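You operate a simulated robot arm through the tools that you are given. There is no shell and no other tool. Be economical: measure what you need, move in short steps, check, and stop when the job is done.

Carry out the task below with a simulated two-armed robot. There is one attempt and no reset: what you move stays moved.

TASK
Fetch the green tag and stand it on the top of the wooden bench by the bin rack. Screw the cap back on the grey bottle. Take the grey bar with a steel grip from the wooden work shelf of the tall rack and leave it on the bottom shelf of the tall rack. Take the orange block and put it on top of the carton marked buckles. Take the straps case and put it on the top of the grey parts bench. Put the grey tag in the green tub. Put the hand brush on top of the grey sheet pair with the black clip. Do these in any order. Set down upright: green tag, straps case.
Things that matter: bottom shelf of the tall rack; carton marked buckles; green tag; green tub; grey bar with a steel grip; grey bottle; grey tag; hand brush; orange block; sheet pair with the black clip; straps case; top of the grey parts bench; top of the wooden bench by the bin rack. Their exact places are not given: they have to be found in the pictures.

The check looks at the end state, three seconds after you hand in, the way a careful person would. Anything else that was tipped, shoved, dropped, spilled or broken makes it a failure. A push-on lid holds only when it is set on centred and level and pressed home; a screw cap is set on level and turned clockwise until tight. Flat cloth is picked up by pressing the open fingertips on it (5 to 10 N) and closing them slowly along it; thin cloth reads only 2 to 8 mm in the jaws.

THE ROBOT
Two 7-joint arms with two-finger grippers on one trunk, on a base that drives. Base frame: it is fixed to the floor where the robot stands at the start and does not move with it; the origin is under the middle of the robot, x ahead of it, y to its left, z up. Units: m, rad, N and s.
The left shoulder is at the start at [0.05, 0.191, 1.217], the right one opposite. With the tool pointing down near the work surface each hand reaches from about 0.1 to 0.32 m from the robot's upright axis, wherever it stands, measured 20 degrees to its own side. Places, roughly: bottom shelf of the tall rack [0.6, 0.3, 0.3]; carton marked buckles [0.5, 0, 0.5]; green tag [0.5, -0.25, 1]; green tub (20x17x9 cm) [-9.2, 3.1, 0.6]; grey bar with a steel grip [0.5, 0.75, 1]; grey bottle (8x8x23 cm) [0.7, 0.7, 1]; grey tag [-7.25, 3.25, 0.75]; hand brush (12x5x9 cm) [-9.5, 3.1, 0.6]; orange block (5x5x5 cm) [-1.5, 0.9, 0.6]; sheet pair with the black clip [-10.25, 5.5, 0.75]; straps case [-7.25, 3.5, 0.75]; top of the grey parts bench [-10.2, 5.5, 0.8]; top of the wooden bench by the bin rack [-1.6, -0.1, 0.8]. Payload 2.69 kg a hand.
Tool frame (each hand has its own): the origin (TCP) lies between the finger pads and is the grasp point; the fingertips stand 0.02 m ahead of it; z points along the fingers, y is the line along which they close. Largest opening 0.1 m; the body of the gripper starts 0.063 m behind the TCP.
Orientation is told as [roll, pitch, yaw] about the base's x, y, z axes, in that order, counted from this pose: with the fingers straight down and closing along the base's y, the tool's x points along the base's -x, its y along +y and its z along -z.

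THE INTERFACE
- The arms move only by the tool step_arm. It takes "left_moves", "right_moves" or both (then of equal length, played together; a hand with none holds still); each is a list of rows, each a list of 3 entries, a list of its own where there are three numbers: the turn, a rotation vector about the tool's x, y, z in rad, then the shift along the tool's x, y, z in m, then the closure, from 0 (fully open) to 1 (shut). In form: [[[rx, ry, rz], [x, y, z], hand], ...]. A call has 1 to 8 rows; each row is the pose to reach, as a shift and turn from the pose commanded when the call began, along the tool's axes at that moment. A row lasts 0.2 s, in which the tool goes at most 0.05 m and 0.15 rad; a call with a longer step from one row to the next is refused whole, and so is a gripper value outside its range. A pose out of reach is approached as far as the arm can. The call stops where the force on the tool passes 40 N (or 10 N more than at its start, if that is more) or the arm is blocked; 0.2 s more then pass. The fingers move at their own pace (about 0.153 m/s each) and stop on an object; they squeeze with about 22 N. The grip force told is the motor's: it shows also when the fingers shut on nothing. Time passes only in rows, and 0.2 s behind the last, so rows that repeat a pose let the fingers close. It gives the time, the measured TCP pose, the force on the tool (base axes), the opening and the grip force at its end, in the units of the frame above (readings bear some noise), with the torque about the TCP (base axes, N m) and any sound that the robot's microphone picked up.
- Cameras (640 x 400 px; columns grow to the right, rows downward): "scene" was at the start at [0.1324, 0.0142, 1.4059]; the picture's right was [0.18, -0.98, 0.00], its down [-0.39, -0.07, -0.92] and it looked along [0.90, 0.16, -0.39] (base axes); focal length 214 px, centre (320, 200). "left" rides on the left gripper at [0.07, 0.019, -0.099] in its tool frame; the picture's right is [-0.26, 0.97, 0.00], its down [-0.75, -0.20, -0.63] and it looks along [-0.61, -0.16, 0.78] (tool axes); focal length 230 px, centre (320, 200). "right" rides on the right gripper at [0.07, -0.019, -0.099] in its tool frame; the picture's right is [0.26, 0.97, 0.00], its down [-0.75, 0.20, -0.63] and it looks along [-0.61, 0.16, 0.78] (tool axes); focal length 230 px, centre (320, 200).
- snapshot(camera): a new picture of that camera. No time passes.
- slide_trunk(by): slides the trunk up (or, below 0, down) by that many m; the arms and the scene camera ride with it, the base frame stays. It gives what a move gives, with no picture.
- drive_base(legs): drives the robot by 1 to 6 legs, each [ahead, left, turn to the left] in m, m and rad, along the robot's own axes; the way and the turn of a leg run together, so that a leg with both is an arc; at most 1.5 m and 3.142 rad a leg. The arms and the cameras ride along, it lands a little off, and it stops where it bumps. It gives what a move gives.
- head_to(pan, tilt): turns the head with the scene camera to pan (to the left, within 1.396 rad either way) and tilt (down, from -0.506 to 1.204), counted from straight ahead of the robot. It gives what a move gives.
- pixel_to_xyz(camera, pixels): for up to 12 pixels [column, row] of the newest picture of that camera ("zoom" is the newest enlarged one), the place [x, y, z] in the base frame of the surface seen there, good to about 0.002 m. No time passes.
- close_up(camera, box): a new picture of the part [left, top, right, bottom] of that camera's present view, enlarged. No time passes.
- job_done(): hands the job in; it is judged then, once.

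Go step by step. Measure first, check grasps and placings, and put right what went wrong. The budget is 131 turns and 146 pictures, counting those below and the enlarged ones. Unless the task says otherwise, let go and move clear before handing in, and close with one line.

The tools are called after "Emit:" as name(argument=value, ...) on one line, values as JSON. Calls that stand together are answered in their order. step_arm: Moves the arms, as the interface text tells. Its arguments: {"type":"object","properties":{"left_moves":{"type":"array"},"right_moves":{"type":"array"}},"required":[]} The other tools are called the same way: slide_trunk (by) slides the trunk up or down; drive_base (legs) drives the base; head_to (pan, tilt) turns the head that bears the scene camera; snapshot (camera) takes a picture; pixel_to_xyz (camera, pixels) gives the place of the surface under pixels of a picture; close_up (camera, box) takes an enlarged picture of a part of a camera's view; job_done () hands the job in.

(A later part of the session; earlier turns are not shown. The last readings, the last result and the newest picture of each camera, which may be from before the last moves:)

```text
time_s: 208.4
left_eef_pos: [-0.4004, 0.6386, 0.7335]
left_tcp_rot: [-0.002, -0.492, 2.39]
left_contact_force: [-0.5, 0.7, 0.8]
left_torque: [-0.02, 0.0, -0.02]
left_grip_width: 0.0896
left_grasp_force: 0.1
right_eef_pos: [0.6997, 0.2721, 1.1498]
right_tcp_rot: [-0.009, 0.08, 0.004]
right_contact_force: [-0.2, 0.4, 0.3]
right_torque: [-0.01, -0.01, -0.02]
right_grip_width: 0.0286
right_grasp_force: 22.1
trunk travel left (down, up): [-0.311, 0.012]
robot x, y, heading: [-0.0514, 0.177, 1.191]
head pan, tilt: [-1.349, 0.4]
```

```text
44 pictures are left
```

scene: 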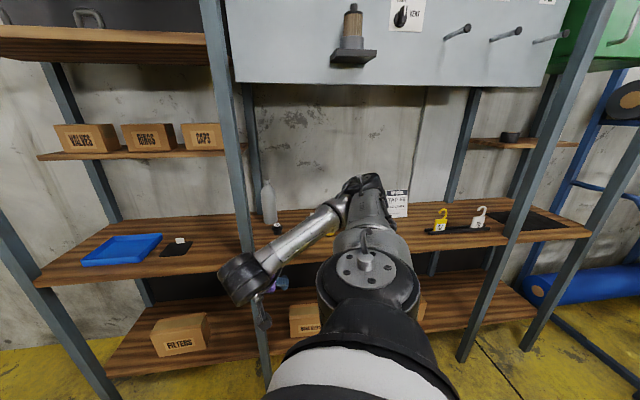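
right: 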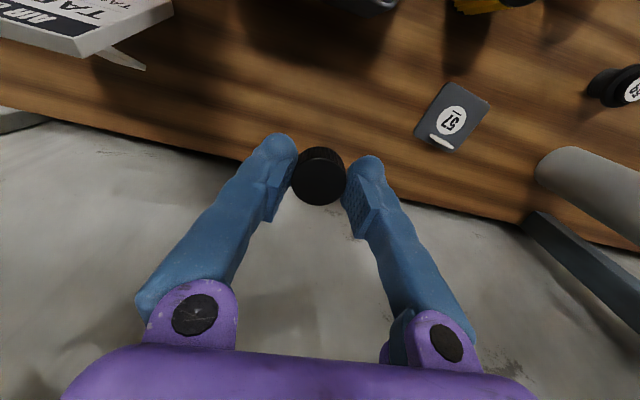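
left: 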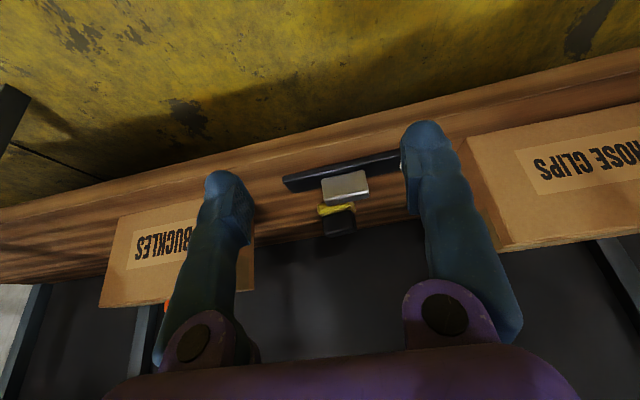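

The cap is held (28.6 mm). Raising a bit and driving 0.41 m along the rack to the bottle.

Emit:
step_arm(right_moves=[[[0, 0, 0], [0.02, 0, -0.045], 1.0]])

Emit:
drive_base(legs=[[0.37, 0.135, 0]])

Emit:
snapshot(camera="right")

```text
time_s: 209.0
left_eef_pos: [-0.3998, 0.638, 0.7327]
left_tcp_rot: [-0.001, -0.494, 2.392]
left_contact_force: [-0.1, 0.5, -0.6]
left_torque: [-0.01, -0.01, 0.01]
left_grip_width: 0.09
left_grasp_force: 0.0
right_eef_pos: [0.685, 0.267, 1.1415]
right_tcp_rot: [-0.109, 0.122, 0.005]
right_contact_force: [0.4, 0.2, -0.1]
right_torque: [-0.01, 0.01, -0.04]
right_grip_width: 0.0287
right_grasp_force: 21.7
right hand out of reach, approached as far as the arm can: row 1
trunk travel left (down, up): [-0.311, 0.012]
robot x, y, heading: [-0.0554, 0.1777, 1.192]
head pan, tilt: [-1.349, 0.4]
stopped in row 1 (right hand): the arm was blocked; the commanded pose is now the measured one
```

```text
time_s: 211.5
left_eef_pos: [-0.3817, 1.0391, 0.7325]
left_tcp_rot: [0.001, -0.494, 2.379]
left_contact_force: [0.0, -0.1, -0.5]
left_torque: [-0.01, 0.02, 0.0]
left_grip_width: 0.0901
left_grasp_force: 0.1
right_eef_pos: [0.6982, 0.6564, 1.1422]
right_tcp_rot: [-0.108, 0.124, -0.007]
right_contact_force: [0.2, -0.1, -0.4]
right_torque: [0.0, 0.01, 0.0]
right_grip_width: 0.0285
right_grasp_force: 22.1
trunk travel left (down, up): [-0.311, 0.012]
robot x, y, heading: [-0.0391, 0.5728, 1.185]
head pan, tilt: [-1.349, 0.4]
```

```text
43 pictures are left
```

right: 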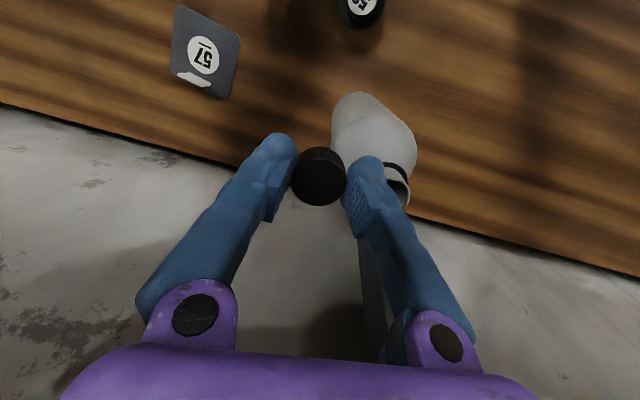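

The lift was blocked, likely the forearm under the overhead panel, and the hand tilted; it's also close to the neck. I'll move back 6 cm in y, lower the trunk so the elbow drops, then raise and relevel the hand.

Emit:
drive_base(legs=[[-0.056, -0.023, 0]])

Emit:
slide_trunk(by=-0.13)

Emit:
step_arm(right_moves=[[[-0.025, -0.011, 0], [0, 0, -0.035], 1.0], [[-0.05, -0.022, 0], [0, 0, -0.07], 1.0], [[-0.075, -0.033, 0], [0, 0, -0.105], 1.0], [[-0.1, -0.045, 0], [0, 0, -0.14], 1.0], [[-0.1, -0.045, 0], [0, 0, -0.175], 1.0]])

Emit:
snapshot(camera="right")

```text
time_s: 212.4
left_eef_pos: [-0.3806, 0.9793, 0.7333]
left_tcp_rot: [0.0, -0.493, 2.379]
left_contact_force: [0.3, -0.1, -0.4]
left_torque: [0.03, -0.03, -0.03]
left_grip_width: 0.09
left_grasp_force: 0.0
right_eef_pos: [0.6983, 0.5945, 1.1415]
right_tcp_rot: [-0.107, 0.122, -0.008]
right_contact_force: [0.0, 0.7, -0.4]
right_torque: [0.05, 0.02, -0.02]
right_grip_width: 0.0284
right_grasp_force: 22.6
trunk travel left (down, up): [-0.311, 0.012]
robot x, y, heading: [-0.0372, 0.5101, 1.184]
head pan, tilt: [-1.349, 0.4]
```

```text
time_s: 214.0
left_eef_pos: [-0.3808, 0.9796, 0.6038]
left_tcp_rot: [-0.001, -0.494, 2.379]
left_contact_force: [0.2, -0.2, -0.6]
left_torque: [0.01, 0.01, 0.02]
left_grip_width: 0.0898
left_grasp_force: 0.0
right_eef_pos: [0.6988, 0.5939, 1.0118]
right_tcp_rot: [-0.107, 0.121, -0.006]
right_contact_force: [0.1, -1.1, 0.7]
right_torque: [-0.01, 0.02, -0.01]
right_grip_width: 0.0285
right_grasp_force: 22.3
trunk travel left (down, up): [-0.181, 0.142]
robot x, y, heading: [-0.0404, 0.5121, 1.185]
head pan, tilt: [-1.349, 0.4]
```

```text
time_s: 215.2
left_eef_pos: [-0.382, 0.9798, 0.6035]
left_tcp_rot: [0.0, -0.492, 2.379]
left_contact_force: [0.6, 0.2, -0.6]
left_torque: [-0.02, -0.02, 0.03]
left_grip_width: 0.0899
left_grasp_force: 0.0
right_eef_pos: [0.7185, 0.6148, 1.1825]
right_tcp_rot: [-0.008, 0.075, -0.005]
right_contact_force: [0.2, -0.4, 0.2]
right_torque: [-0.02, -0.05, 0.02]
right_grip_width: 0.0286
right_grasp_force: 21.6
right hand out of reach, approached as far as the arm can: row 1
trunk travel left (down, up): [-0.181, 0.142]
robot x, y, heading: [-0.0368, 0.512, 1.182]
head pan, tilt: [-1.349, 0.4]
```

```text
42 pictures are left
```

right: 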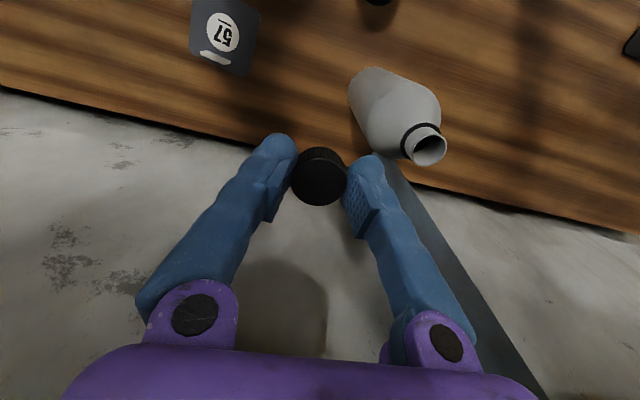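

Level and high; the open neck is visible at (430,150). Measuring the rim.

Emit:
pixel_to_xyz(camera="right", pixels=[[415, 148], [446, 150], [432, 136], [428, 164], [404, 145], [420, 126], [441, 138], [416, 160]])

Emit:
close_up(camera="right", box=[390, 110, 470, 180])

```text
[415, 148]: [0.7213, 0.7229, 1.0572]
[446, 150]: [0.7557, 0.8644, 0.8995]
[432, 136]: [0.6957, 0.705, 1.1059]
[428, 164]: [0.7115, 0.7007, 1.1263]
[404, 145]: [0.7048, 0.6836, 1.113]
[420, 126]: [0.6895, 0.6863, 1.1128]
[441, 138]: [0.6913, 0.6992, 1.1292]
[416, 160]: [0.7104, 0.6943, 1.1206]
```

```text
5.71 times, centred on (430, 145) of right
```

zoom: 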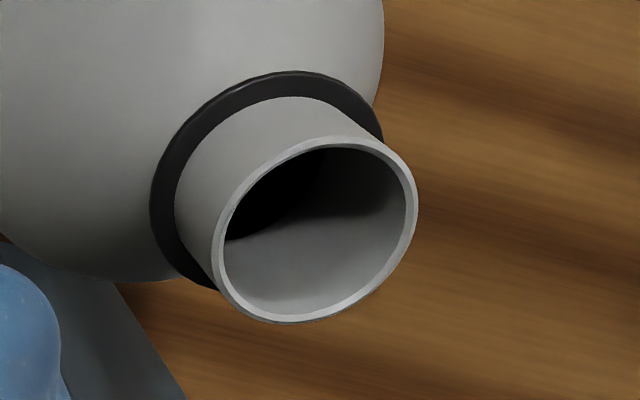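

Emit:
pixel_to_xyz(camera="zoom", pixels=[[220, 240], [411, 205], [330, 142], [290, 318], [393, 270], [247, 185], [370, 150], [232, 285]])

```text
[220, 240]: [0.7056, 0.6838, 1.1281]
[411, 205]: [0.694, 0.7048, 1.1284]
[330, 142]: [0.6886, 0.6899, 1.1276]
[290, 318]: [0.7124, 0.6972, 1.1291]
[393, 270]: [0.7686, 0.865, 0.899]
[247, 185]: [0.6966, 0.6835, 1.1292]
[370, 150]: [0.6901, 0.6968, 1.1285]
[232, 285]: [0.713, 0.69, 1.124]
```

Rim centre is (0.700, 0.694), z=1.128, and the cap bottom is 24 mm under the TCP. I'll pre-rotate the hand counter-clockwise by 0.75 while moving above the neck, to leave room for clockwise turning.

Emit:
step_arm(right_moves=[[[0.011, 0, -0.14], [0, 0, 0], 1.0], [[0.022, 0, -0.28], [0, 0, 0], 1.0], [[0.033, 0, -0.42], [0, 0.02, 0], 1.0], [[0.044, 0, -0.56], [0.009, 0.045, 0.006], 1.0], [[0.053, 0, -0.68], [0.0187, 0.079, 0.0125], 1.0], [[0.058, 0, -0.748], [0.0187, 0.079, 0.0175], 1.0]])

Emit:
snapshot(camera="right")

```text
time_s: 216.6
left_eef_pos: [-0.3826, 0.9798, 0.6044]
left_tcp_rot: [-0.001, -0.494, 2.381]
left_contact_force: [-0.2, 0.3, 0.4]
left_torque: [-0.03, 0.01, 0.01]
left_grip_width: 0.0901
left_grasp_force: 0.1
right_eef_pos: [0.6999, 0.6938, 1.1676]
right_tcp_rot: [-0.005, 0.082, 0.748]
right_contact_force: [-0.3, 0.7, 0.5]
right_torque: [-0.01, -0.01, 0.01]
right_grip_width: 0.0287
right_grasp_force: 22.3
right hand out of reach, approached as far as the arm can: row 2
trunk travel left (down, up): [-0.181, 0.142]
robot x, y, heading: [-0.0398, 0.5117, 1.186]
head pan, tilt: [-1.349, 0.4]
```

```text
40 pictures are left
```

right: 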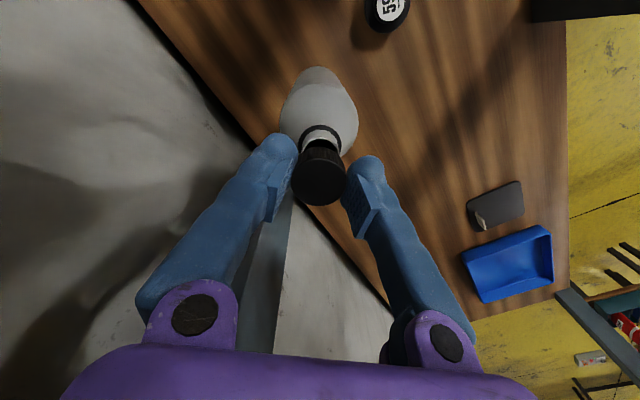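

The cap is directly above the neck. Lowering onto it and beginning to turn clockwise with light pressure.

Emit:
step_arm(right_moves=[[[0, 0, 0], [-0.001, 0, 0.012], 1.0], [[0, 0, 0], [-0.0012, 0, 0.0165], 1.0], [[-0.011, 0, 0.14], [-0.0012, 0, 0.0172], 1.0], [[-0.022, 0, 0.28], [-0.0012, 0, 0.0179], 1.0], [[-0.033, 0, 0.42], [-0.0012, 0, 0.0186], 1.0], [[-0.045, 0, 0.56], [-0.0012, 0, 0.0193], 1.0], [[-0.056, 0, 0.7], [-0.0012, 0, 0.02], 1.0], [[-0.067, 0, 0.84], [-0.0012, 0, 0.0207], 1.0]])

Emit:
step_arm(right_moves=[[[-0.011, 0, 0.14], [0, 0, 0.0007], 1.0], [[-0.022, 0, 0.28], [0, 0, 0.0014], 1.0], [[-0.033, 0, 0.42], [0, 0, 0.002], 1.0], [[-0.045, 0, 0.56], [0, 0, 0.0026], 1.0]])

Emit:
snapshot(camera="right")

```text
time_s: 218.4
left_eef_pos: [-0.3826, 0.9793, 0.6048]
left_tcp_rot: [0.001, -0.496, 2.378]
left_contact_force: [-0.9, 0.3, 0.9]
left_torque: [-0.01, 0.0, -0.01]
left_grip_width: 0.0901
left_grasp_force: 0.0
right_eef_pos: [0.6998, 0.6922, 1.1484]
right_tcp_rot: [-0.004, 0.08, -0.102]
right_contact_force: [0.0, -0.2, -0.7]
right_torque: [0.0, 0.01, -0.01]
right_grip_width: 0.0284
right_grasp_force: 22.1
trunk travel left (down, up): [-0.181, 0.142]
robot x, y, heading: [-0.038, 0.5142, 1.179]
head pan, tilt: [-1.349, 0.4]
```

```text
time_s: 219.4
left_eef_pos: [-0.3813, 0.9796, 0.6051]
left_tcp_rot: [0.0, -0.493, 2.38]
left_contact_force: [0.5, 0.5, -0.1]
left_torque: [0.03, 0.0, 0.0]
left_grip_width: 0.09
left_grasp_force: 0.0
right_eef_pos: [0.6998, 0.6921, 1.1457]
right_tcp_rot: [-0.005, 0.075, -0.659]
right_contact_force: [0.1, 0.6, 0.5]
right_torque: [-0.01, -0.01, 0.0]
right_grip_width: 0.0286
right_grasp_force: 22.0
trunk travel left (down, up): [-0.181, 0.142]
robot x, y, heading: [-0.0431, 0.51, 1.186]
head pan, tilt: [-1.349, 0.4]
```

```text
39 pictures are left
```

right: 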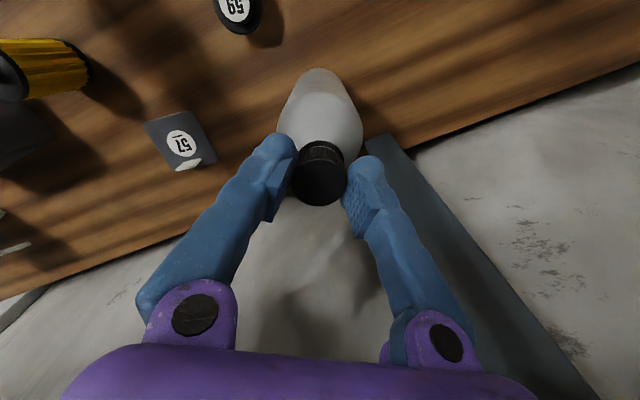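

No contact yet, with the cap skirt already around the neck. I'll rotate back counter-clockwise, then push down to contact and turn clockwise again.

Emit:
step_arm(right_moves=[[[0.012, 0, -0.149], [0, 0, 0], 1.0], [[0.024, 0, -0.298], [0, 0, 0], 1.0], [[0.036, 0, -0.447], [0, 0, 0], 1.0], [[0.048, 0, -0.596], [0, 0, 0], 1.0], [[0.06, 0, -0.745], [0, 0, 0], 1.0], [[0.072, 0, -0.894], [0, 0, 0], 1.0], [[0.084, 0, -1.043], [0, 0, 0], 1.0], [[0.096, 0, -1.19], [0, 0, 0], 1.0]])

Emit:
step_arm(right_moves=[[[0, 0, 0], [0, 0, 0.003], 1.0], [[0, 0, 0], [0, 0, 0.006], 1.0], [[0, 0, 0], [0, 0, 0.008], 1.0], [[0, 0, 0], [0, 0, 0.008], 1.0]])

```text
time_s: 221.2
left_eef_pos: [-0.3814, 0.9792, 0.6037]
left_tcp_rot: [-0.001, -0.492, 2.377]
left_contact_force: [-0.9, -0.1, -0.3]
left_torque: [-0.01, -0.02, 0.01]
left_grip_width: 0.0901
left_grasp_force: 0.0
right_eef_pos: [0.7, 0.6934, 1.145]
right_tcp_rot: [-0.007, 0.082, 0.538]
right_contact_force: [0.0, 0.0, 0.3]
right_torque: [-0.01, -0.02, -0.01]
right_grip_width: 0.0287
right_grasp_force: 21.8
trunk travel left (down, up): [-0.181, 0.142]
robot x, y, heading: [-0.0363, 0.5118, 1.185]
head pan, tilt: [-1.349, 0.4]
```

```text
time_s: 222.2
left_eef_pos: [-0.3816, 0.9797, 0.6032]
left_tcp_rot: [-0.002, -0.49, 2.38]
left_contact_force: [-0.4, 0.0, 0.0]
left_torque: [0.02, 0.02, -0.02]
left_grip_width: 0.0901
left_grasp_force: 0.0
right_eef_pos: [0.6975, 0.6912, 1.1395]
right_tcp_rot: [-0.005, 0.076, 0.534]
right_contact_force: [2.3, 0.4, 18.1]
right_torque: [0.14, -0.32, -0.02]
right_grip_width: 0.0283
right_grasp_force: 22.0
trunk travel left (down, up): [-0.181, 0.142]
robot x, y, heading: [-0.0389, 0.5113, 1.184]
head pan, tilt: [-1.349, 0.4]
```

Contact at z≈1.14 with 18 N. Now turning clockwise.

Emit:
step_arm(right_moves=[[[-0.012, 0, 0.148], [0, 0, 0], 1.0], [[-0.024, 0, 0.296], [0, 0, 0], 1.0], [[-0.036, 0, 0.444], [0, 0, 0.0003], 1.0], [[-0.047, 0, 0.592], [0, 0, 0.0006], 1.0], [[-0.059, 0, 0.74], [0, 0, 0.0009], 1.0], [[-0.071, 0, 0.888], [0, 0, 0.0012], 1.0], [[-0.083, 0, 1.036], [0, 0, 0.0015], 1.0], [[-0.095, 0, 1.184], [0, 0, 0.0018], 1.0]])

Emit:
step_arm(right_moves=[[[-0.012, 0, 0.148], [0, 0, 0], 1.0], [[-0.024, 0, 0.296], [0, 0, 0.0003], 1.0], [[-0.036, 0, 0.444], [0, 0, 0.0006], 1.0]])

```text
time_s: 224.0
left_eef_pos: [-0.3829, 0.9794, 0.6033]
left_tcp_rot: [-0.002, -0.492, 2.38]
left_contact_force: [-0.8, -0.8, -0.3]
left_torque: [0.01, 0.02, 0.03]
left_grip_width: 0.0899
left_grasp_force: 0.0
right_eef_pos: [0.6972, 0.6915, 1.1379]
right_tcp_rot: [0.0, 0.073, -0.654]
right_contact_force: [-0.1, 2.7, 19.6]
right_torque: [0.22, 0.12, -0.01]
right_grip_width: 0.0285
right_grasp_force: 21.8
trunk travel left (down, up): [-0.181, 0.142]
robot x, y, heading: [-0.0363, 0.5105, 1.182]
head pan, tilt: [-1.349, 0.4]
```

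```text
time_s: 224.8
left_eef_pos: [-0.3813, 0.9788, 0.6025]
left_tcp_rot: [-0.001, -0.493, 2.379]
left_contact_force: [-0.1, 0.2, 0.3]
left_torque: [0.01, -0.03, 0.0]
left_grip_width: 0.0898
left_grasp_force: 0.0
right_eef_pos: [0.6968, 0.6911, 1.1363]
right_tcp_rot: [0.005, 0.073, -1.102]
right_contact_force: [1.5, 1.5, 22.9]
right_torque: [0.15, 0.05, -0.04]
right_grip_width: 0.0282
right_grasp_force: 21.8
trunk travel left (down, up): [-0.181, 0.142]
robot x, y, heading: [-0.035, 0.5116, 1.183]
head pan, tilt: [-1.349, 0.4]
```

Still turning freely (small torque) and sinking about 1 mm per half-radian. Continuing clockwise.

Emit:
step_arm(right_moves=[[[-0.012, 0, 0.148], [0, 0, 0.0002], 1.0], [[-0.024, 0, 0.296], [0, 0, 0.0004], 1.0], [[-0.036, 0, 0.444], [0, 0, 0.0006], 1.0], [[-0.047, 0, 0.592], [0, 0, 0.0008], 1.0], [[-0.059, 0, 0.74], [0, 0, 0.001], 1.0], [[-0.071, 0, 0.888], [0, 0, 0.0012], 1.0]])

Emit:
snapshot(camera="right")

```text
time_s: 226.2
left_eef_pos: [-0.383, 0.979, 0.6028]
left_tcp_rot: [-0.002, -0.492, 2.381]
left_contact_force: [-0.6, -0.6, -0.1]
left_torque: [0.0, 0.01, 0.0]
left_grip_width: 0.0899
left_grasp_force: 0.0
right_eef_pos: [0.6962, 0.6908, 1.1355]
right_tcp_rot: [0.006, 0.077, -1.992]
right_contact_force: [2.1, 1.7, 24.8]
right_torque: [-0.02, -0.06, -0.03]
right_grip_width: 0.0285
right_grasp_force: 22.3
trunk travel left (down, up): [-0.181, 0.142]
robot x, y, heading: [-0.0358, 0.5121, 1.18]
head pan, tilt: [-1.349, 0.4]
```

```text
38 pictures are left
```

right: 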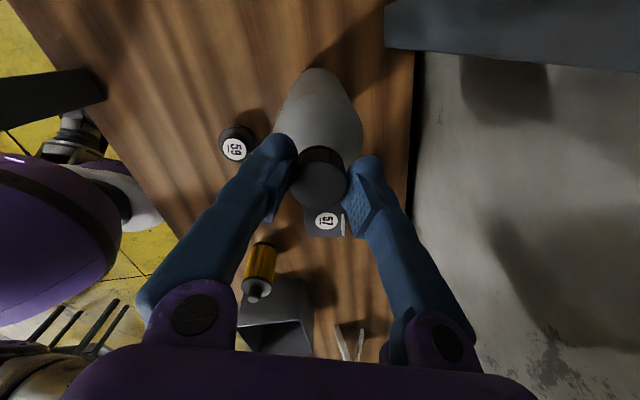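

About 2.5 rad turned and no resistance yet. Continuing further while the wrist allows.

Emit:
step_arm(right_moves=[[[-0.012, 0, 0.148], [0, 0, 0.0002], 1.0], [[-0.024, 0, 0.296], [0, 0, 0.0004], 1.0], [[-0.036, 0, 0.444], [0, 0, 0.0006], 1.0], [[-0.047, 0, 0.592], [0, 0, 0.0008], 1.0], [[-0.059, 0, 0.74], [0, 0, 0.001], 1.0], [[-0.071, 0, 0.888], [0, 0, 0.0012], 1.0], [[-0.083, 0, 1.036], [0, 0, 0.0014], 1.0]])

```text
time_s: 227.8
left_eef_pos: [-0.3826, 0.9789, 0.6033]
left_tcp_rot: [-0.003, -0.493, 2.379]
left_contact_force: [-0.2, 0.2, 1.2]
left_torque: [0.01, -0.01, -0.02]
left_grip_width: 0.09
left_grasp_force: 0.1
right_eef_pos: [0.6975, 0.6915, 1.1345]
right_tcp_rot: [0.006, 0.084, -3.032]
right_contact_force: [0.9, -0.7, 16.6]
right_torque: [-0.01, 0.15, -0.02]
right_grip_width: 0.0284
right_grasp_force: 22.2
trunk travel left (down, up): [-0.181, 0.142]
robot x, y, heading: [-0.0371, 0.5093, 1.18]
head pan, tilt: [-1.349, 0.4]
```

The cap is sinking and the push is falling, so the thread has engaged. Continuing.

Emit:
step_arm(right_moves=[[[-0.012, 0, 0.148], [0, 0, 0.0003], 1.0], [[-0.024, 0, 0.296], [0, 0, 0.0006], 1.0], [[-0.036, 0, 0.444], [0, 0, 0.0009], 1.0], [[-0.047, 0, 0.592], [0, 0, 0.0012], 1.0], [[-0.059, 0, 0.74], [0, 0, 0.0015], 1.0], [[-0.071, 0, 0.888], [0, 0, 0.0018], 1.0], [[-0.083, 0, 1.036], [0, 0, 0.002], 1.0], [[-0.095, 0, 1.184], [0, 0, 0.0022], 1.0]])

Emit:
snapshot(camera="right")

```text
time_s: 229.6
left_eef_pos: [-0.3828, 0.9796, 0.6028]
left_tcp_rot: [-0.002, -0.491, 2.38]
left_contact_force: [-0.1, -0.3, -0.3]
left_torque: [0.01, 0.0, 0.02]
left_grip_width: 0.0899
left_grasp_force: 0.0
right_eef_pos: [0.6979, 0.6929, 1.1327]
right_tcp_rot: [-0.002, 0.087, 2.064]
right_contact_force: [-2.9, 1.4, 17.2]
right_torque: [0.38, 0.28, 0.04]
right_grip_width: 0.0282
right_grasp_force: 21.9
trunk travel left (down, up): [-0.181, 0.142]
robot x, y, heading: [-0.038, 0.5136, 1.18]
head pan, tilt: [-1.349, 0.4]
```

```text
37 pictures are left
```

right: 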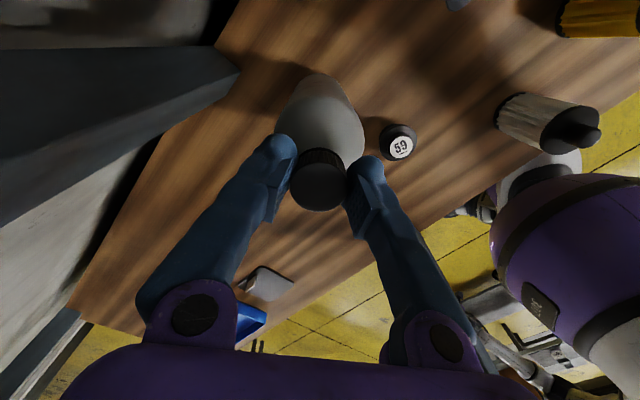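

4.8 rad turned, 7 mm sunk, and the cap is near the ring. Continuing to check for tightness.

Emit:
step_arm(right_moves=[[[-0.012, 0, 0.148], [0, 0, 0.0002], 1.0], [[-0.024, 0, 0.296], [0, 0, 0.0004], 1.0], [[-0.036, 0, 0.444], [0, 0, 0.0006], 1.0], [[-0.047, 0, 0.592], [0, 0, 0.0008], 1.0], [[-0.059, 0, 0.74], [0, 0, 0.001], 1.0], [[-0.071, 0, 0.888], [0, 0, 0.0012], 1.0], [[-0.083, 0, 1.036], [0, 0, 0.0014], 1.0], [[-0.095, 0, 1.184], [0, 0, 0.0016], 1.0]])

Emit:
snapshot(camera="right")

```text
time_s: 231.4
left_eef_pos: [-0.38, 0.9788, 0.603]
left_tcp_rot: [0.002, -0.495, 2.379]
left_contact_force: [-0.2, 0.2, 0.3]
left_torque: [0.01, 0.02, -0.05]
left_grip_width: 0.0899
left_grasp_force: 0.0
right_eef_pos: [0.7417, 0.6994, 1.1407]
right_tcp_rot: [-0.003, 0.084, 0.878]
right_contact_force: [0.1, 0.8, -0.9]
right_torque: [0.01, 0.02, 0.04]
right_grip_width: 0.0283
right_grasp_force: 22.1
right hand out of reach, approached as far as the arm can: row 7, 8
trunk travel left (down, up): [-0.181, 0.142]
robot x, y, heading: [-0.0357, 0.5113, 1.179]
head pan, tilt: [-1.349, 0.4]
```

```text
36 pictures are left
```

right: 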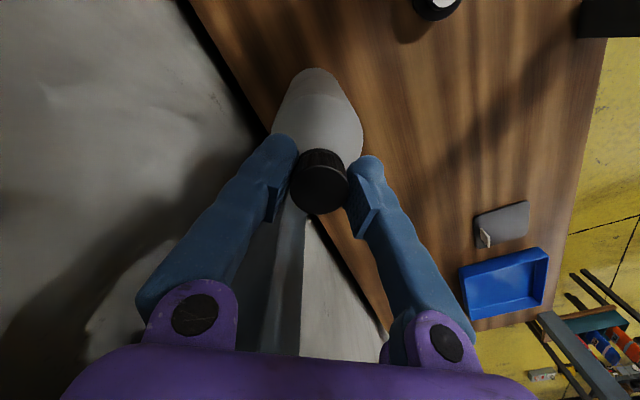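

The wrist hit its limit and carried the bottle with the cap (now threaded on), shifting it 4 cm and lifting it about 8 mm. I'll set it down here gently, release, rewind the hand freely, and regrasp for a final tightening.

Emit:
step_arm(right_moves=[[[0, 0, 0], [0, 0, 0.003], 1.0], [[0, 0, 0], [0, 0, 0.006], 1.0], [[0, 0, 0], [0, 0, 0.009], 1.0]])

Emit:
close_up(camera="scene", box=[180, 130, 380, 255])

```text
time_s: 232.2
left_eef_pos: [-0.3817, 0.9798, 0.6036]
left_tcp_rot: [0.0, -0.494, 2.379]
left_contact_force: [-0.1, -0.4, -0.4]
left_torque: [-0.02, 0.0, -0.01]
left_grip_width: 0.0898
left_grasp_force: 0.0
right_eef_pos: [0.7442, 0.7004, 1.1322]
right_tcp_rot: [-0.005, 0.085, 0.881]
right_contact_force: [-0.5, -1.0, -0.8]
right_torque: [0.03, 0.0, 0.02]
right_grip_width: 0.0279
right_grasp_force: 21.8
right hand out of reach, approached as far as the arm can: row 3
trunk travel left (down, up): [-0.181, 0.142]
robot x, y, heading: [-0.0409, 0.5118, 1.182]
head pan, tilt: [-1.349, 0.4]
```

```text
3.20 times, centred on (280, 192) of scene
```

zoom: 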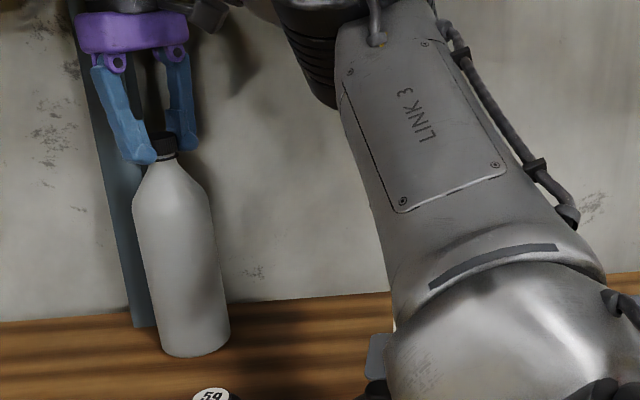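

No contact yet and the arm is at its reach limit. I'll carry it back to its original spot, then lower until it stands.

Emit:
step_arm(right_moves=[[[0, 0, 0], [0.001, 0, -0.004], 1.0], [[0, 0, 0], [0.018, 0.015, -0.004], 1.0], [[0, 0, 0], [0.0343, 0.0287, -0.004], 1.0], [[0, 0, 0], [0.0343, 0.0287, -0.001], 1.0], [[0, 0, 0], [0.0343, 0.0287, 0.002], 1.0], [[0, 0, 0], [0.0343, 0.0287, 0.004], 1.0], [[0, 0, 0], [0.0343, 0.0287, 0.006], 1.0]])

```text
time_s: 233.8
left_eef_pos: [-0.3821, 0.9795, 0.6027]
left_tcp_rot: [0.0, -0.494, 2.379]
left_contact_force: [0.7, 0.2, 1.0]
left_torque: [0.01, -0.02, -0.02]
left_grip_width: 0.0901
left_grasp_force: 0.1
right_eef_pos: [0.7389, 0.7006, 1.1468]
right_tcp_rot: [-0.005, 0.083, 0.88]
right_contact_force: [0.0, -0.5, -1.0]
right_torque: [-0.03, -0.01, -0.03]
right_grip_width: 0.0281
right_grasp_force: 22.0
right hand out of reach, approached as far as the arm can: row 2, 3, 4, 5, 6, 7
trunk travel left (down, up): [-0.181, 0.142]
robot x, y, heading: [-0.0356, 0.5114, 1.182]
head pan, tilt: [-1.349, 0.4]
```

The wound-up wrist restricts arm moves, so I'll lower with the trunk instead.

Emit:
slide_trunk(by=-0.0155)

Emit:
snapshot(camera="right")

```text
time_s: 234.4
left_eef_pos: [-0.3817, 0.9803, 0.5875]
left_tcp_rot: [0.0, -0.494, 2.378]
left_contact_force: [-0.2, -0.2, -0.2]
left_torque: [-0.04, 0.0, 0.02]
left_grip_width: 0.09
left_grasp_force: 0.0
right_eef_pos: [0.7381, 0.6995, 1.1332]
right_tcp_rot: [-0.006, 0.085, 0.88]
right_contact_force: [-0.5, 0.4, -1.2]
right_torque: [0.01, -0.02, 0.02]
right_grip_width: 0.0279
right_grasp_force: 21.9
trunk travel left (down, up): [-0.165, 0.157]
robot x, y, heading: [-0.0401, 0.5122, 1.183]
head pan, tilt: [-1.349, 0.4]
```

```text
34 pictures are left
```

right: 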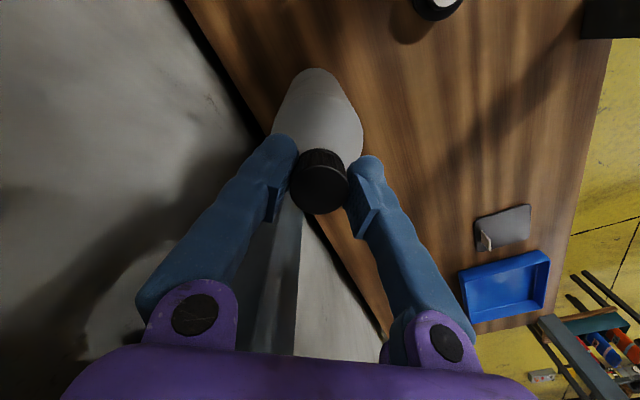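

Nearly down. I'll lower 4 mm more, release, unwind the wrist counter-clockwise with open fingers, regrasp, press and tighten, reading the torque.

Emit:
slide_trunk(by=-0.004)

Emit:
step_arm(right_moves=[[[0, 0, 0], [0, 0, 0], 0.6], [[0, 0, 0], [0, 0, 0], 0.55], [[0.012, 0, -0.148], [0, 0, 0], 0.55], [[0.024, 0, -0.296], [0, 0, 0], 0.55], [[0.036, 0, -0.444], [0, 0, 0], 0.55], [[0.047, 0, -0.592], [0, 0, 0], 0.55], [[0.059, 0, -0.74], [0, 0, 0], 0.55], [[0.071, 0, -0.888], [0, 0, 0], 0.55]])

Emit:
step_arm(right_moves=[[[0.012, 0, -0.148], [0, 0, 0], 0.55], [[0.024, 0, -0.296], [0, 0, 0], 0.55], [[0.036, 0, -0.444], [0, 0, 0], 0.55], [[0.047, 0, -0.592], [0, 0, 0], 0.55], [[0.059, 0, -0.74], [0, 0, 0], 0.55], [[0.071, 0, -0.888], [0, 0, 0], 0.55], [[0.083, 0, -1.036], [0, 0, 0], 0.55], [[0.095, 0, -1.184], [0, 0, 0], 0.55]])

Emit:
snapshot(camera="right")

```text
time_s: 235.0
left_eef_pos: [-0.3819, 0.9794, 0.5839]
left_tcp_rot: [0.0, -0.495, 2.379]
left_contact_force: [0.3, -0.3, -0.5]
left_torque: [0.0, -0.02, 0.01]
left_grip_width: 0.0897
left_grasp_force: 0.1
right_eef_pos: [0.7381, 0.7003, 1.129]
right_tcp_rot: [-0.007, 0.083, 0.879]
right_contact_force: [0.7, -0.9, 5.2]
right_torque: [-0.04, 0.01, 0.01]
right_grip_width: 0.0281
right_grasp_force: 21.5
trunk travel left (down, up): [-0.161, 0.161]
robot x, y, heading: [-0.0438, 0.5103, 1.179]
head pan, tilt: [-1.349, 0.4]
```

```text
time_s: 236.8
left_eef_pos: [-0.3814, 0.9798, 0.5841]
left_tcp_rot: [0.001, -0.494, 2.378]
left_contact_force: [-0.4, 0.1, -0.7]
left_torque: [-0.03, -0.01, 0.02]
left_grip_width: 0.09
left_grasp_force: 0.0
right_eef_pos: [0.7405, 0.7005, 1.1285]
right_tcp_rot: [0.001, 0.087, 1.775]
right_contact_force: [-0.8, -1.2, 0.6]
right_torque: [-0.01, 0.03, 0.02]
right_grip_width: 0.0452
right_grasp_force: 0.0
trunk travel left (down, up): [-0.161, 0.161]
robot x, y, heading: [-0.0401, 0.5106, 1.184]
head pan, tilt: [-1.349, 0.4]
```

```text
time_s: 238.6
left_eef_pos: [-0.3811, 0.9799, 0.5838]
left_tcp_rot: [0.001, -0.495, 2.377]
left_contact_force: [0.3, 0.0, 1.0]
left_torque: [0.01, -0.02, 0.0]
left_grip_width: 0.0899
left_grasp_force: 0.1
right_eef_pos: [0.7391, 0.6995, 1.1305]
right_tcp_rot: [0.008, 0.082, 2.962]
right_contact_force: [-0.3, -0.3, -0.5]
right_torque: [0.0, 0.02, -0.01]
right_grip_width: 0.0451
right_grasp_force: 0.0
trunk travel left (down, up): [-0.161, 0.161]
robot x, y, heading: [-0.0347, 0.5139, 1.177]
head pan, tilt: [-1.349, 0.4]
```

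```text
33 pictures are left
```

right: 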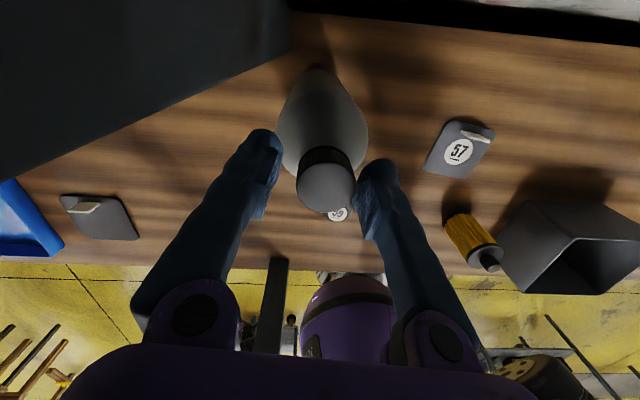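

The bottle stands with the cap on, seated just above its ring. Regrasping, pressing and turning clockwise for a final tightening.

Emit:
step_arm(right_moves=[[[0, 0, 0], [0, 0, 0], 0.9], [[0, 0, 0], [0, 0, 0], 1.0], [[0, 0, 0], [0, 0, 0.004], 1.0], [[-0.012, 0, 0.14], [0, 0, 0.006], 1.0], [[-0.022, 0, 0.28], [0, 0, 0.0065], 1.0], [[-0.033, 0, 0.42], [0, 0, 0.0065], 1.0], [[-0.044, 0, 0.56], [0, 0, 0.0065], 1.0], [[-0.055, 0, 0.7], [0, 0, 0.0065], 1.0]])

Emit:
step_arm(right_moves=[[[-0.012, 0, 0.148], [0, 0, 0], 1.0], [[-0.024, 0, 0.296], [0, 0, 0], 1.0], [[-0.036, 0, 0.444], [0, 0, 0], 1.0], [[-0.047, 0, 0.592], [0, 0, 0], 1.0], [[-0.059, 0, 0.74], [0, 0, 0], 1.0]])

Emit:
snapshot(camera="right")

```text
time_s: 240.4
left_eef_pos: [-0.3812, 0.979, 0.5861]
left_tcp_rot: [0.0, -0.492, 2.379]
left_contact_force: [0.4, 0.0, 1.5]
left_torque: [-0.02, 0.03, -0.02]
left_grip_width: 0.0899
left_grasp_force: 0.1
right_eef_pos: [0.7386, 0.6989, 1.1217]
right_tcp_rot: [0.001, 0.085, 2.255]
right_contact_force: [2.2, -1.0, 8.1]
right_torque: [-0.18, -0.2, -0.01]
right_grip_width: 0.0255
right_grasp_force: 22.3
trunk travel left (down, up): [-0.161, 0.161]
robot x, y, heading: [-0.035, 0.5116, 1.181]
head pan, tilt: [-1.349, 0.4]
```

```text
time_s: 241.6
left_eef_pos: [-0.3811, 0.9795, 0.5845]
left_tcp_rot: [0.0, -0.495, 2.379]
left_contact_force: [0.2, 0.5, 0.2]
left_torque: [0.02, 0.04, -0.01]
left_grip_width: 0.0898
left_grasp_force: 0.0
right_eef_pos: [0.7398, 0.7007, 1.1217]
right_tcp_rot: [-0.002, 0.086, 1.512]
right_contact_force: [-0.4, 0.1, -1.8]
right_torque: [-0.02, 0.04, 0.0]
right_grip_width: 0.0253
right_grasp_force: 22.3
trunk travel left (down, up): [-0.161, 0.161]
robot x, y, heading: [-0.0331, 0.5099, 1.179]
head pan, tilt: [-1.349, 0.4]
```

```text
32 pictures are left
```

right: 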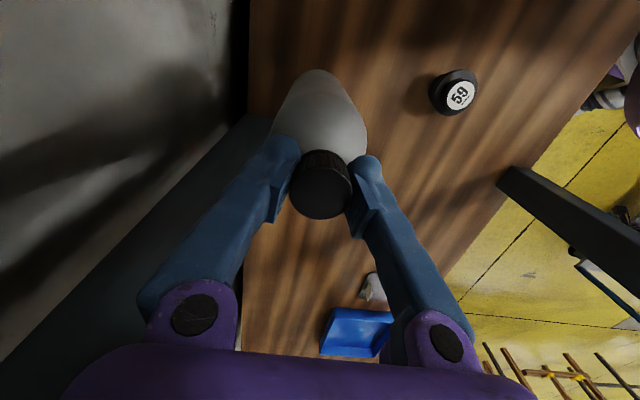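

The push force fell from 8 N to -2 N while turning, so the thread is still drawing down. I'll do one more full stroke: turn, release, unwind, regrasp, and turn again.

Emit:
step_arm(right_moves=[[[-0.012, 0, 0.148], [0, 0, 0.001], 1.0], [[-0.024, 0, 0.296], [0, 0, 0.002], 1.0], [[-0.036, 0, 0.444], [0, 0, 0.002], 1.0], [[-0.036, 0, 0.444], [0, 0, 0.0], 0.5], [[-0.036, 0, 0.444], [0, 0, 0.0], 0.5], [[-0.024, 0, 0.296], [0, 0, 0.0], 0.5], [[-0.012, 0, 0.148], [0, 0, 0.0], 0.5], [[0, 0, 0], [0, 0, 0.0], 0.5]])

Emit:
step_arm(right_moves=[[[0.012, 0, -0.148], [0, 0, 0], 0.5], [[0.024, 0, -0.296], [0, 0, 0], 0.5], [[0.036, 0, -0.444], [0, 0, 0], 0.5], [[0.047, 0, -0.592], [0, 0, 0], 0.5], [[0.059, 0, -0.74], [0, 0, 0], 0.5], [[0.071, 0, -0.888], [0, 0, 0], 0.5], [[0.083, 0, -1.036], [0, 0, 0], 0.5], [[0.095, 0, -1.184], [0, 0, 0], 0.5]])

Emit:
step_arm(right_moves=[[[0, 0, 0], [0, 0, 0], 0.9], [[0, 0, 0], [0, 0, 0], 1.0], [[0, 0, 0], [0, 0, 0.002], 1.0], [[-0.012, 0, 0.14], [0, 0, 0.003], 1.0], [[-0.022, 0, 0.28], [0, 0, 0.003], 1.0], [[-0.033, 0, 0.42], [0, 0, 0.003], 1.0], [[-0.044, 0, 0.56], [0, 0, 0.003], 1.0], [[-0.055, 0, 0.7], [0, 0, 0.003], 1.0]])

Emit:
step_arm(right_moves=[[[-0.012, 0, 0.148], [0, 0, 0], 1.0], [[-0.024, 0, 0.296], [0, 0, 0], 1.0], [[-0.036, 0, 0.444], [0, 0, 0], 1.0], [[-0.047, 0, 0.592], [0, 0, 0], 1.0]])

Emit:
snapshot(camera="right")

```text
time_s: 243.4
left_eef_pos: [-0.381, 0.9801, 0.5844]
left_tcp_rot: [0.0, -0.494, 2.378]
left_contact_force: [0.1, 0.4, 0.7]
left_torque: [0.01, -0.03, 0.01]
left_grip_width: 0.0903
left_grasp_force: 0.0
right_eef_pos: [0.7396, 0.7008, 1.1224]
right_tcp_rot: [-0.004, 0.086, 1.517]
right_contact_force: [0.4, -0.1, -0.9]
right_torque: [0.03, -0.02, 0.02]
right_grip_width: 0.0499
right_grasp_force: 0.1
trunk travel left (down, up): [-0.161, 0.161]
robot x, y, heading: [-0.037, 0.5103, 1.185]
head pan, tilt: [-1.349, 0.4]
```

```text
time_s: 245.2
left_eef_pos: [-0.3818, 0.9793, 0.5852]
left_tcp_rot: [0.0, -0.495, 2.378]
left_contact_force: [-0.5, 0.7, 0.3]
left_torque: [0.0, 0.0, 0.0]
left_grip_width: 0.0899
left_grasp_force: 0.1
right_eef_pos: [0.7382, 0.7003, 1.1208]
right_tcp_rot: [0.002, 0.084, 2.705]
right_contact_force: [0.0, 0.7, 0.1]
right_torque: [-0.02, 0.01, -0.03]
right_grip_width: 0.0499
right_grasp_force: 0.1
trunk travel left (down, up): [-0.161, 0.161]
robot x, y, heading: [-0.0394, 0.5153, 1.179]
head pan, tilt: [-1.349, 0.4]
```

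```text
time_s: 247.0
left_eef_pos: [-0.3819, 0.979, 0.5847]
left_tcp_rot: [-0.003, -0.49, 2.378]
left_contact_force: [0.0, -0.3, 0.1]
left_torque: [0.0, 0.02, -0.02]
left_grip_width: 0.0902
left_grasp_force: 0.1
right_eef_pos: [0.7389, 0.6991, 1.1217]
right_tcp_rot: [-0.003, 0.085, 1.997]
right_contact_force: [0.4, -0.8, 13.9]
right_torque: [-0.05, -0.02, 0.13]
right_grip_width: 0.0255
right_grasp_force: 21.8
trunk travel left (down, up): [-0.161, 0.161]
robot x, y, heading: [-0.036, 0.5124, 1.185]
head pan, tilt: [-1.349, 0.4]
```

```text
time_s: 248.0
left_eef_pos: [-0.3817, 0.9799, 0.5828]
left_tcp_rot: [-0.002, -0.493, 2.38]
left_contact_force: [-0.5, -0.3, -0.2]
left_torque: [0.0, 0.0, 0.0]
left_grip_width: 0.0898
left_grasp_force: 0.1
right_eef_pos: [0.739, 0.6978, 1.1212]
right_tcp_rot: [-0.005, 0.084, 1.403]
right_contact_force: [0.3, -1.7, 13.2]
right_torque: [-0.29, 0.05, 0.09]
right_grip_width: 0.0251
right_grasp_force: 22.0
trunk travel left (down, up): [-0.161, 0.161]
robot x, y, heading: [-0.0402, 0.5157, 1.184]
head pan, tilt: [-1.349, 0.4]
```

```text
31 pictures are left
```

right: 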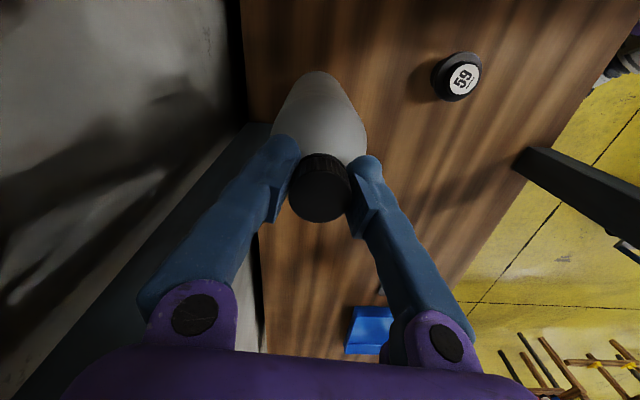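

The torque now shows a firm reaction (0.13 N·m) with no more sinking, so the cap is tight and the bottle is turning on the shelf. Releasing, rising, and leaving the rack; then heading for the far area.

Emit:
step_arm(right_moves=[[[0, 0, 0], [0, 0, 0], 0.5], [[0, 0, 0], [0, 0, 0], 0.3], [[0, 0, 0], [0, 0, 0], 0.3], [[0, 0, 0], [0, 0, -0.03], 0.3]])

Emit:
slide_trunk(by=0.06)

Emit:
close_up(camera="right", box=[220, 40, 460, 240])

Emit:
drive_base(legs=[[-0.111, -0.045, 0], [-0.21, 0.52, 0], [0, 0, 1.0], [0, 0, 0.96], [0, -1.4, 0]])

Emit:
head_to(pan=0.0, tilt=0.2)

Emit:
snapshot(camera="scene")

```text
time_s: 249.0
left_eef_pos: [-0.3816, 0.9791, 0.5828]
left_tcp_rot: [0.001, -0.492, 2.379]
left_contact_force: [-0.5, 0.1, 0.1]
left_torque: [0.02, -0.03, 0.02]
left_grip_width: 0.0898
left_grasp_force: 0.1
right_eef_pos: [0.7379, 0.704, 1.1501]
right_tcp_rot: [-0.004, 0.085, 1.407]
right_contact_force: [-0.9, 0.2, -0.4]
right_torque: [-0.01, -0.01, -0.02]
right_grip_width: 0.0701
right_grasp_force: 0.0
trunk travel left (down, up): [-0.161, 0.161]
robot x, y, heading: [-0.0389, 0.5144, 1.182]
head pan, tilt: [-1.349, 0.4]
```

```text
time_s: 250.0
left_eef_pos: [-0.3816, 0.9796, 0.6441]
left_tcp_rot: [-0.001, -0.494, 2.379]
left_contact_force: [-0.1, 0.4, -0.6]
left_torque: [0.01, -0.01, 0.0]
left_grip_width: 0.0898
left_grasp_force: 0.0
right_eef_pos: [0.739, 0.7034, 1.209]
right_tcp_rot: [-0.004, 0.083, 1.407]
right_contact_force: [0.8, 0.5, -0.2]
right_torque: [0.05, -0.03, 0.02]
right_grip_width: 0.0703
right_grasp_force: 0.0
trunk travel left (down, up): [-0.221, 0.101]
robot x, y, heading: [-0.0401, 0.5102, 1.18]
head pan, tilt: [-1.349, 0.4]
```

```text
2.00 times, centred on (340, 140) of right
```

zoom: 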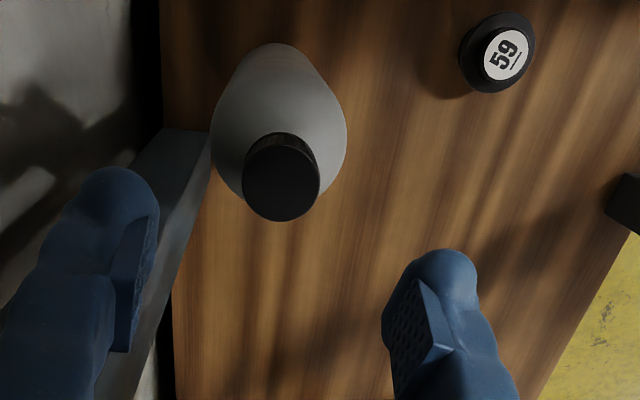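

```text
time_s: 273.1
left_eef_pos: [-0.8918, 1.3354, 0.6444]
left_tcp_rot: [0.0, -0.494, -1.978]
left_contact_force: [0.2, -0.5, -0.6]
left_torque: [0.0, 0.0, -0.01]
left_grip_width: 0.0901
left_grasp_force: 0.1
right_eef_pos: [-1.0248, 2.4824, 1.2091]
right_tcp_rot: [-0.003, 0.084, -2.95]
right_contact_force: [-0.4, 0.0, 0.0]
right_torque: [0.01, -0.02, 0.06]
right_grip_width: 0.0699
right_grasp_force: 0.1
trunk travel left (down, up): [-0.221, 0.101]
robot x, y, heading: [-0.5722, 1.8242, 3.107]
head pan, tilt: [-1.349, 0.4]
```

```text
time_s: 274.6
left_eef_pos: [-0.8927, 1.3356, 0.644]
left_tcp_rot: [0.001, -0.494, -1.977]
left_contact_force: [-0.4, 1.0, -0.4]
left_torque: [0.02, -0.01, 0.0]
left_grip_width: 0.0898
left_grasp_force: 0.0
right_eef_pos: [-1.0248, 2.4817, 1.2086]
right_tcp_rot: [-0.003, 0.085, -2.95]
right_contact_force: [0.3, -0.3, -0.5]
right_torque: [0.03, 0.01, 0.01]
right_grip_width: 0.0701
right_grasp_force: 0.1
trunk travel left (down, up): [-0.221, 0.101]
robot x, y, heading: [-0.5707, 1.82, 3.102]
head pan, tilt: [0.0, 0.201]
```

```text
29 pictures are left
```

scene: 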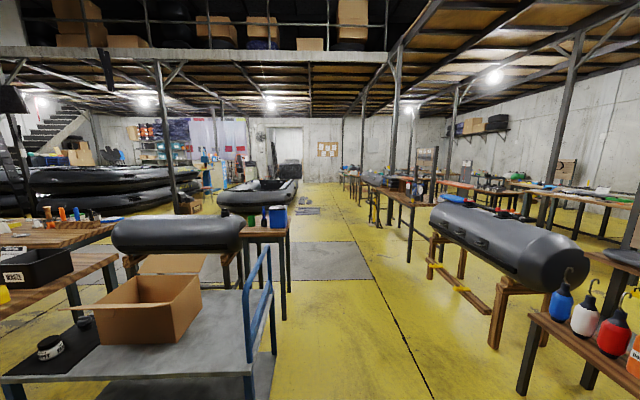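

A corridor opens ahead. Measuring obstacles along it and zooming toward the far benches.

Emit:
pixel_to_xyz(camera="scene", pixels=[[287, 318], [272, 320], [432, 265], [492, 345], [408, 262], [378, 225], [368, 208], [525, 385], [345, 195], [330, 250], [445, 215], [560, 245]])

Emit:
close_up(camera="scene", box=[310, 140, 450, 230])

```text
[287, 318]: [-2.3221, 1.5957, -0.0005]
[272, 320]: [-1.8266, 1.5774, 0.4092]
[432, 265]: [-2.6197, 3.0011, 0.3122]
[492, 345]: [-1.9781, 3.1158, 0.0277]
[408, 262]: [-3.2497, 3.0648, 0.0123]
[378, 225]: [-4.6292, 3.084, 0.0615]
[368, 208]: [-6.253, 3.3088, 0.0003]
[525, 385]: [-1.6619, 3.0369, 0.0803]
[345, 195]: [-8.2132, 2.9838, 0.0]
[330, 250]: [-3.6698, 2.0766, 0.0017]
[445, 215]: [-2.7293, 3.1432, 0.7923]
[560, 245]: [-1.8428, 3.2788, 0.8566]
```

```text
4.44 times, centred on (380, 185) of scene
```

zoom: 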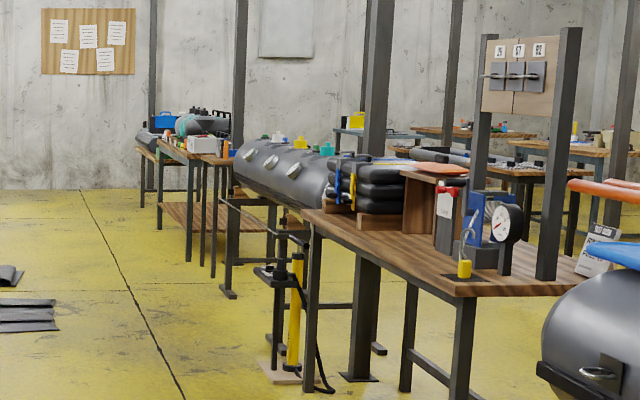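

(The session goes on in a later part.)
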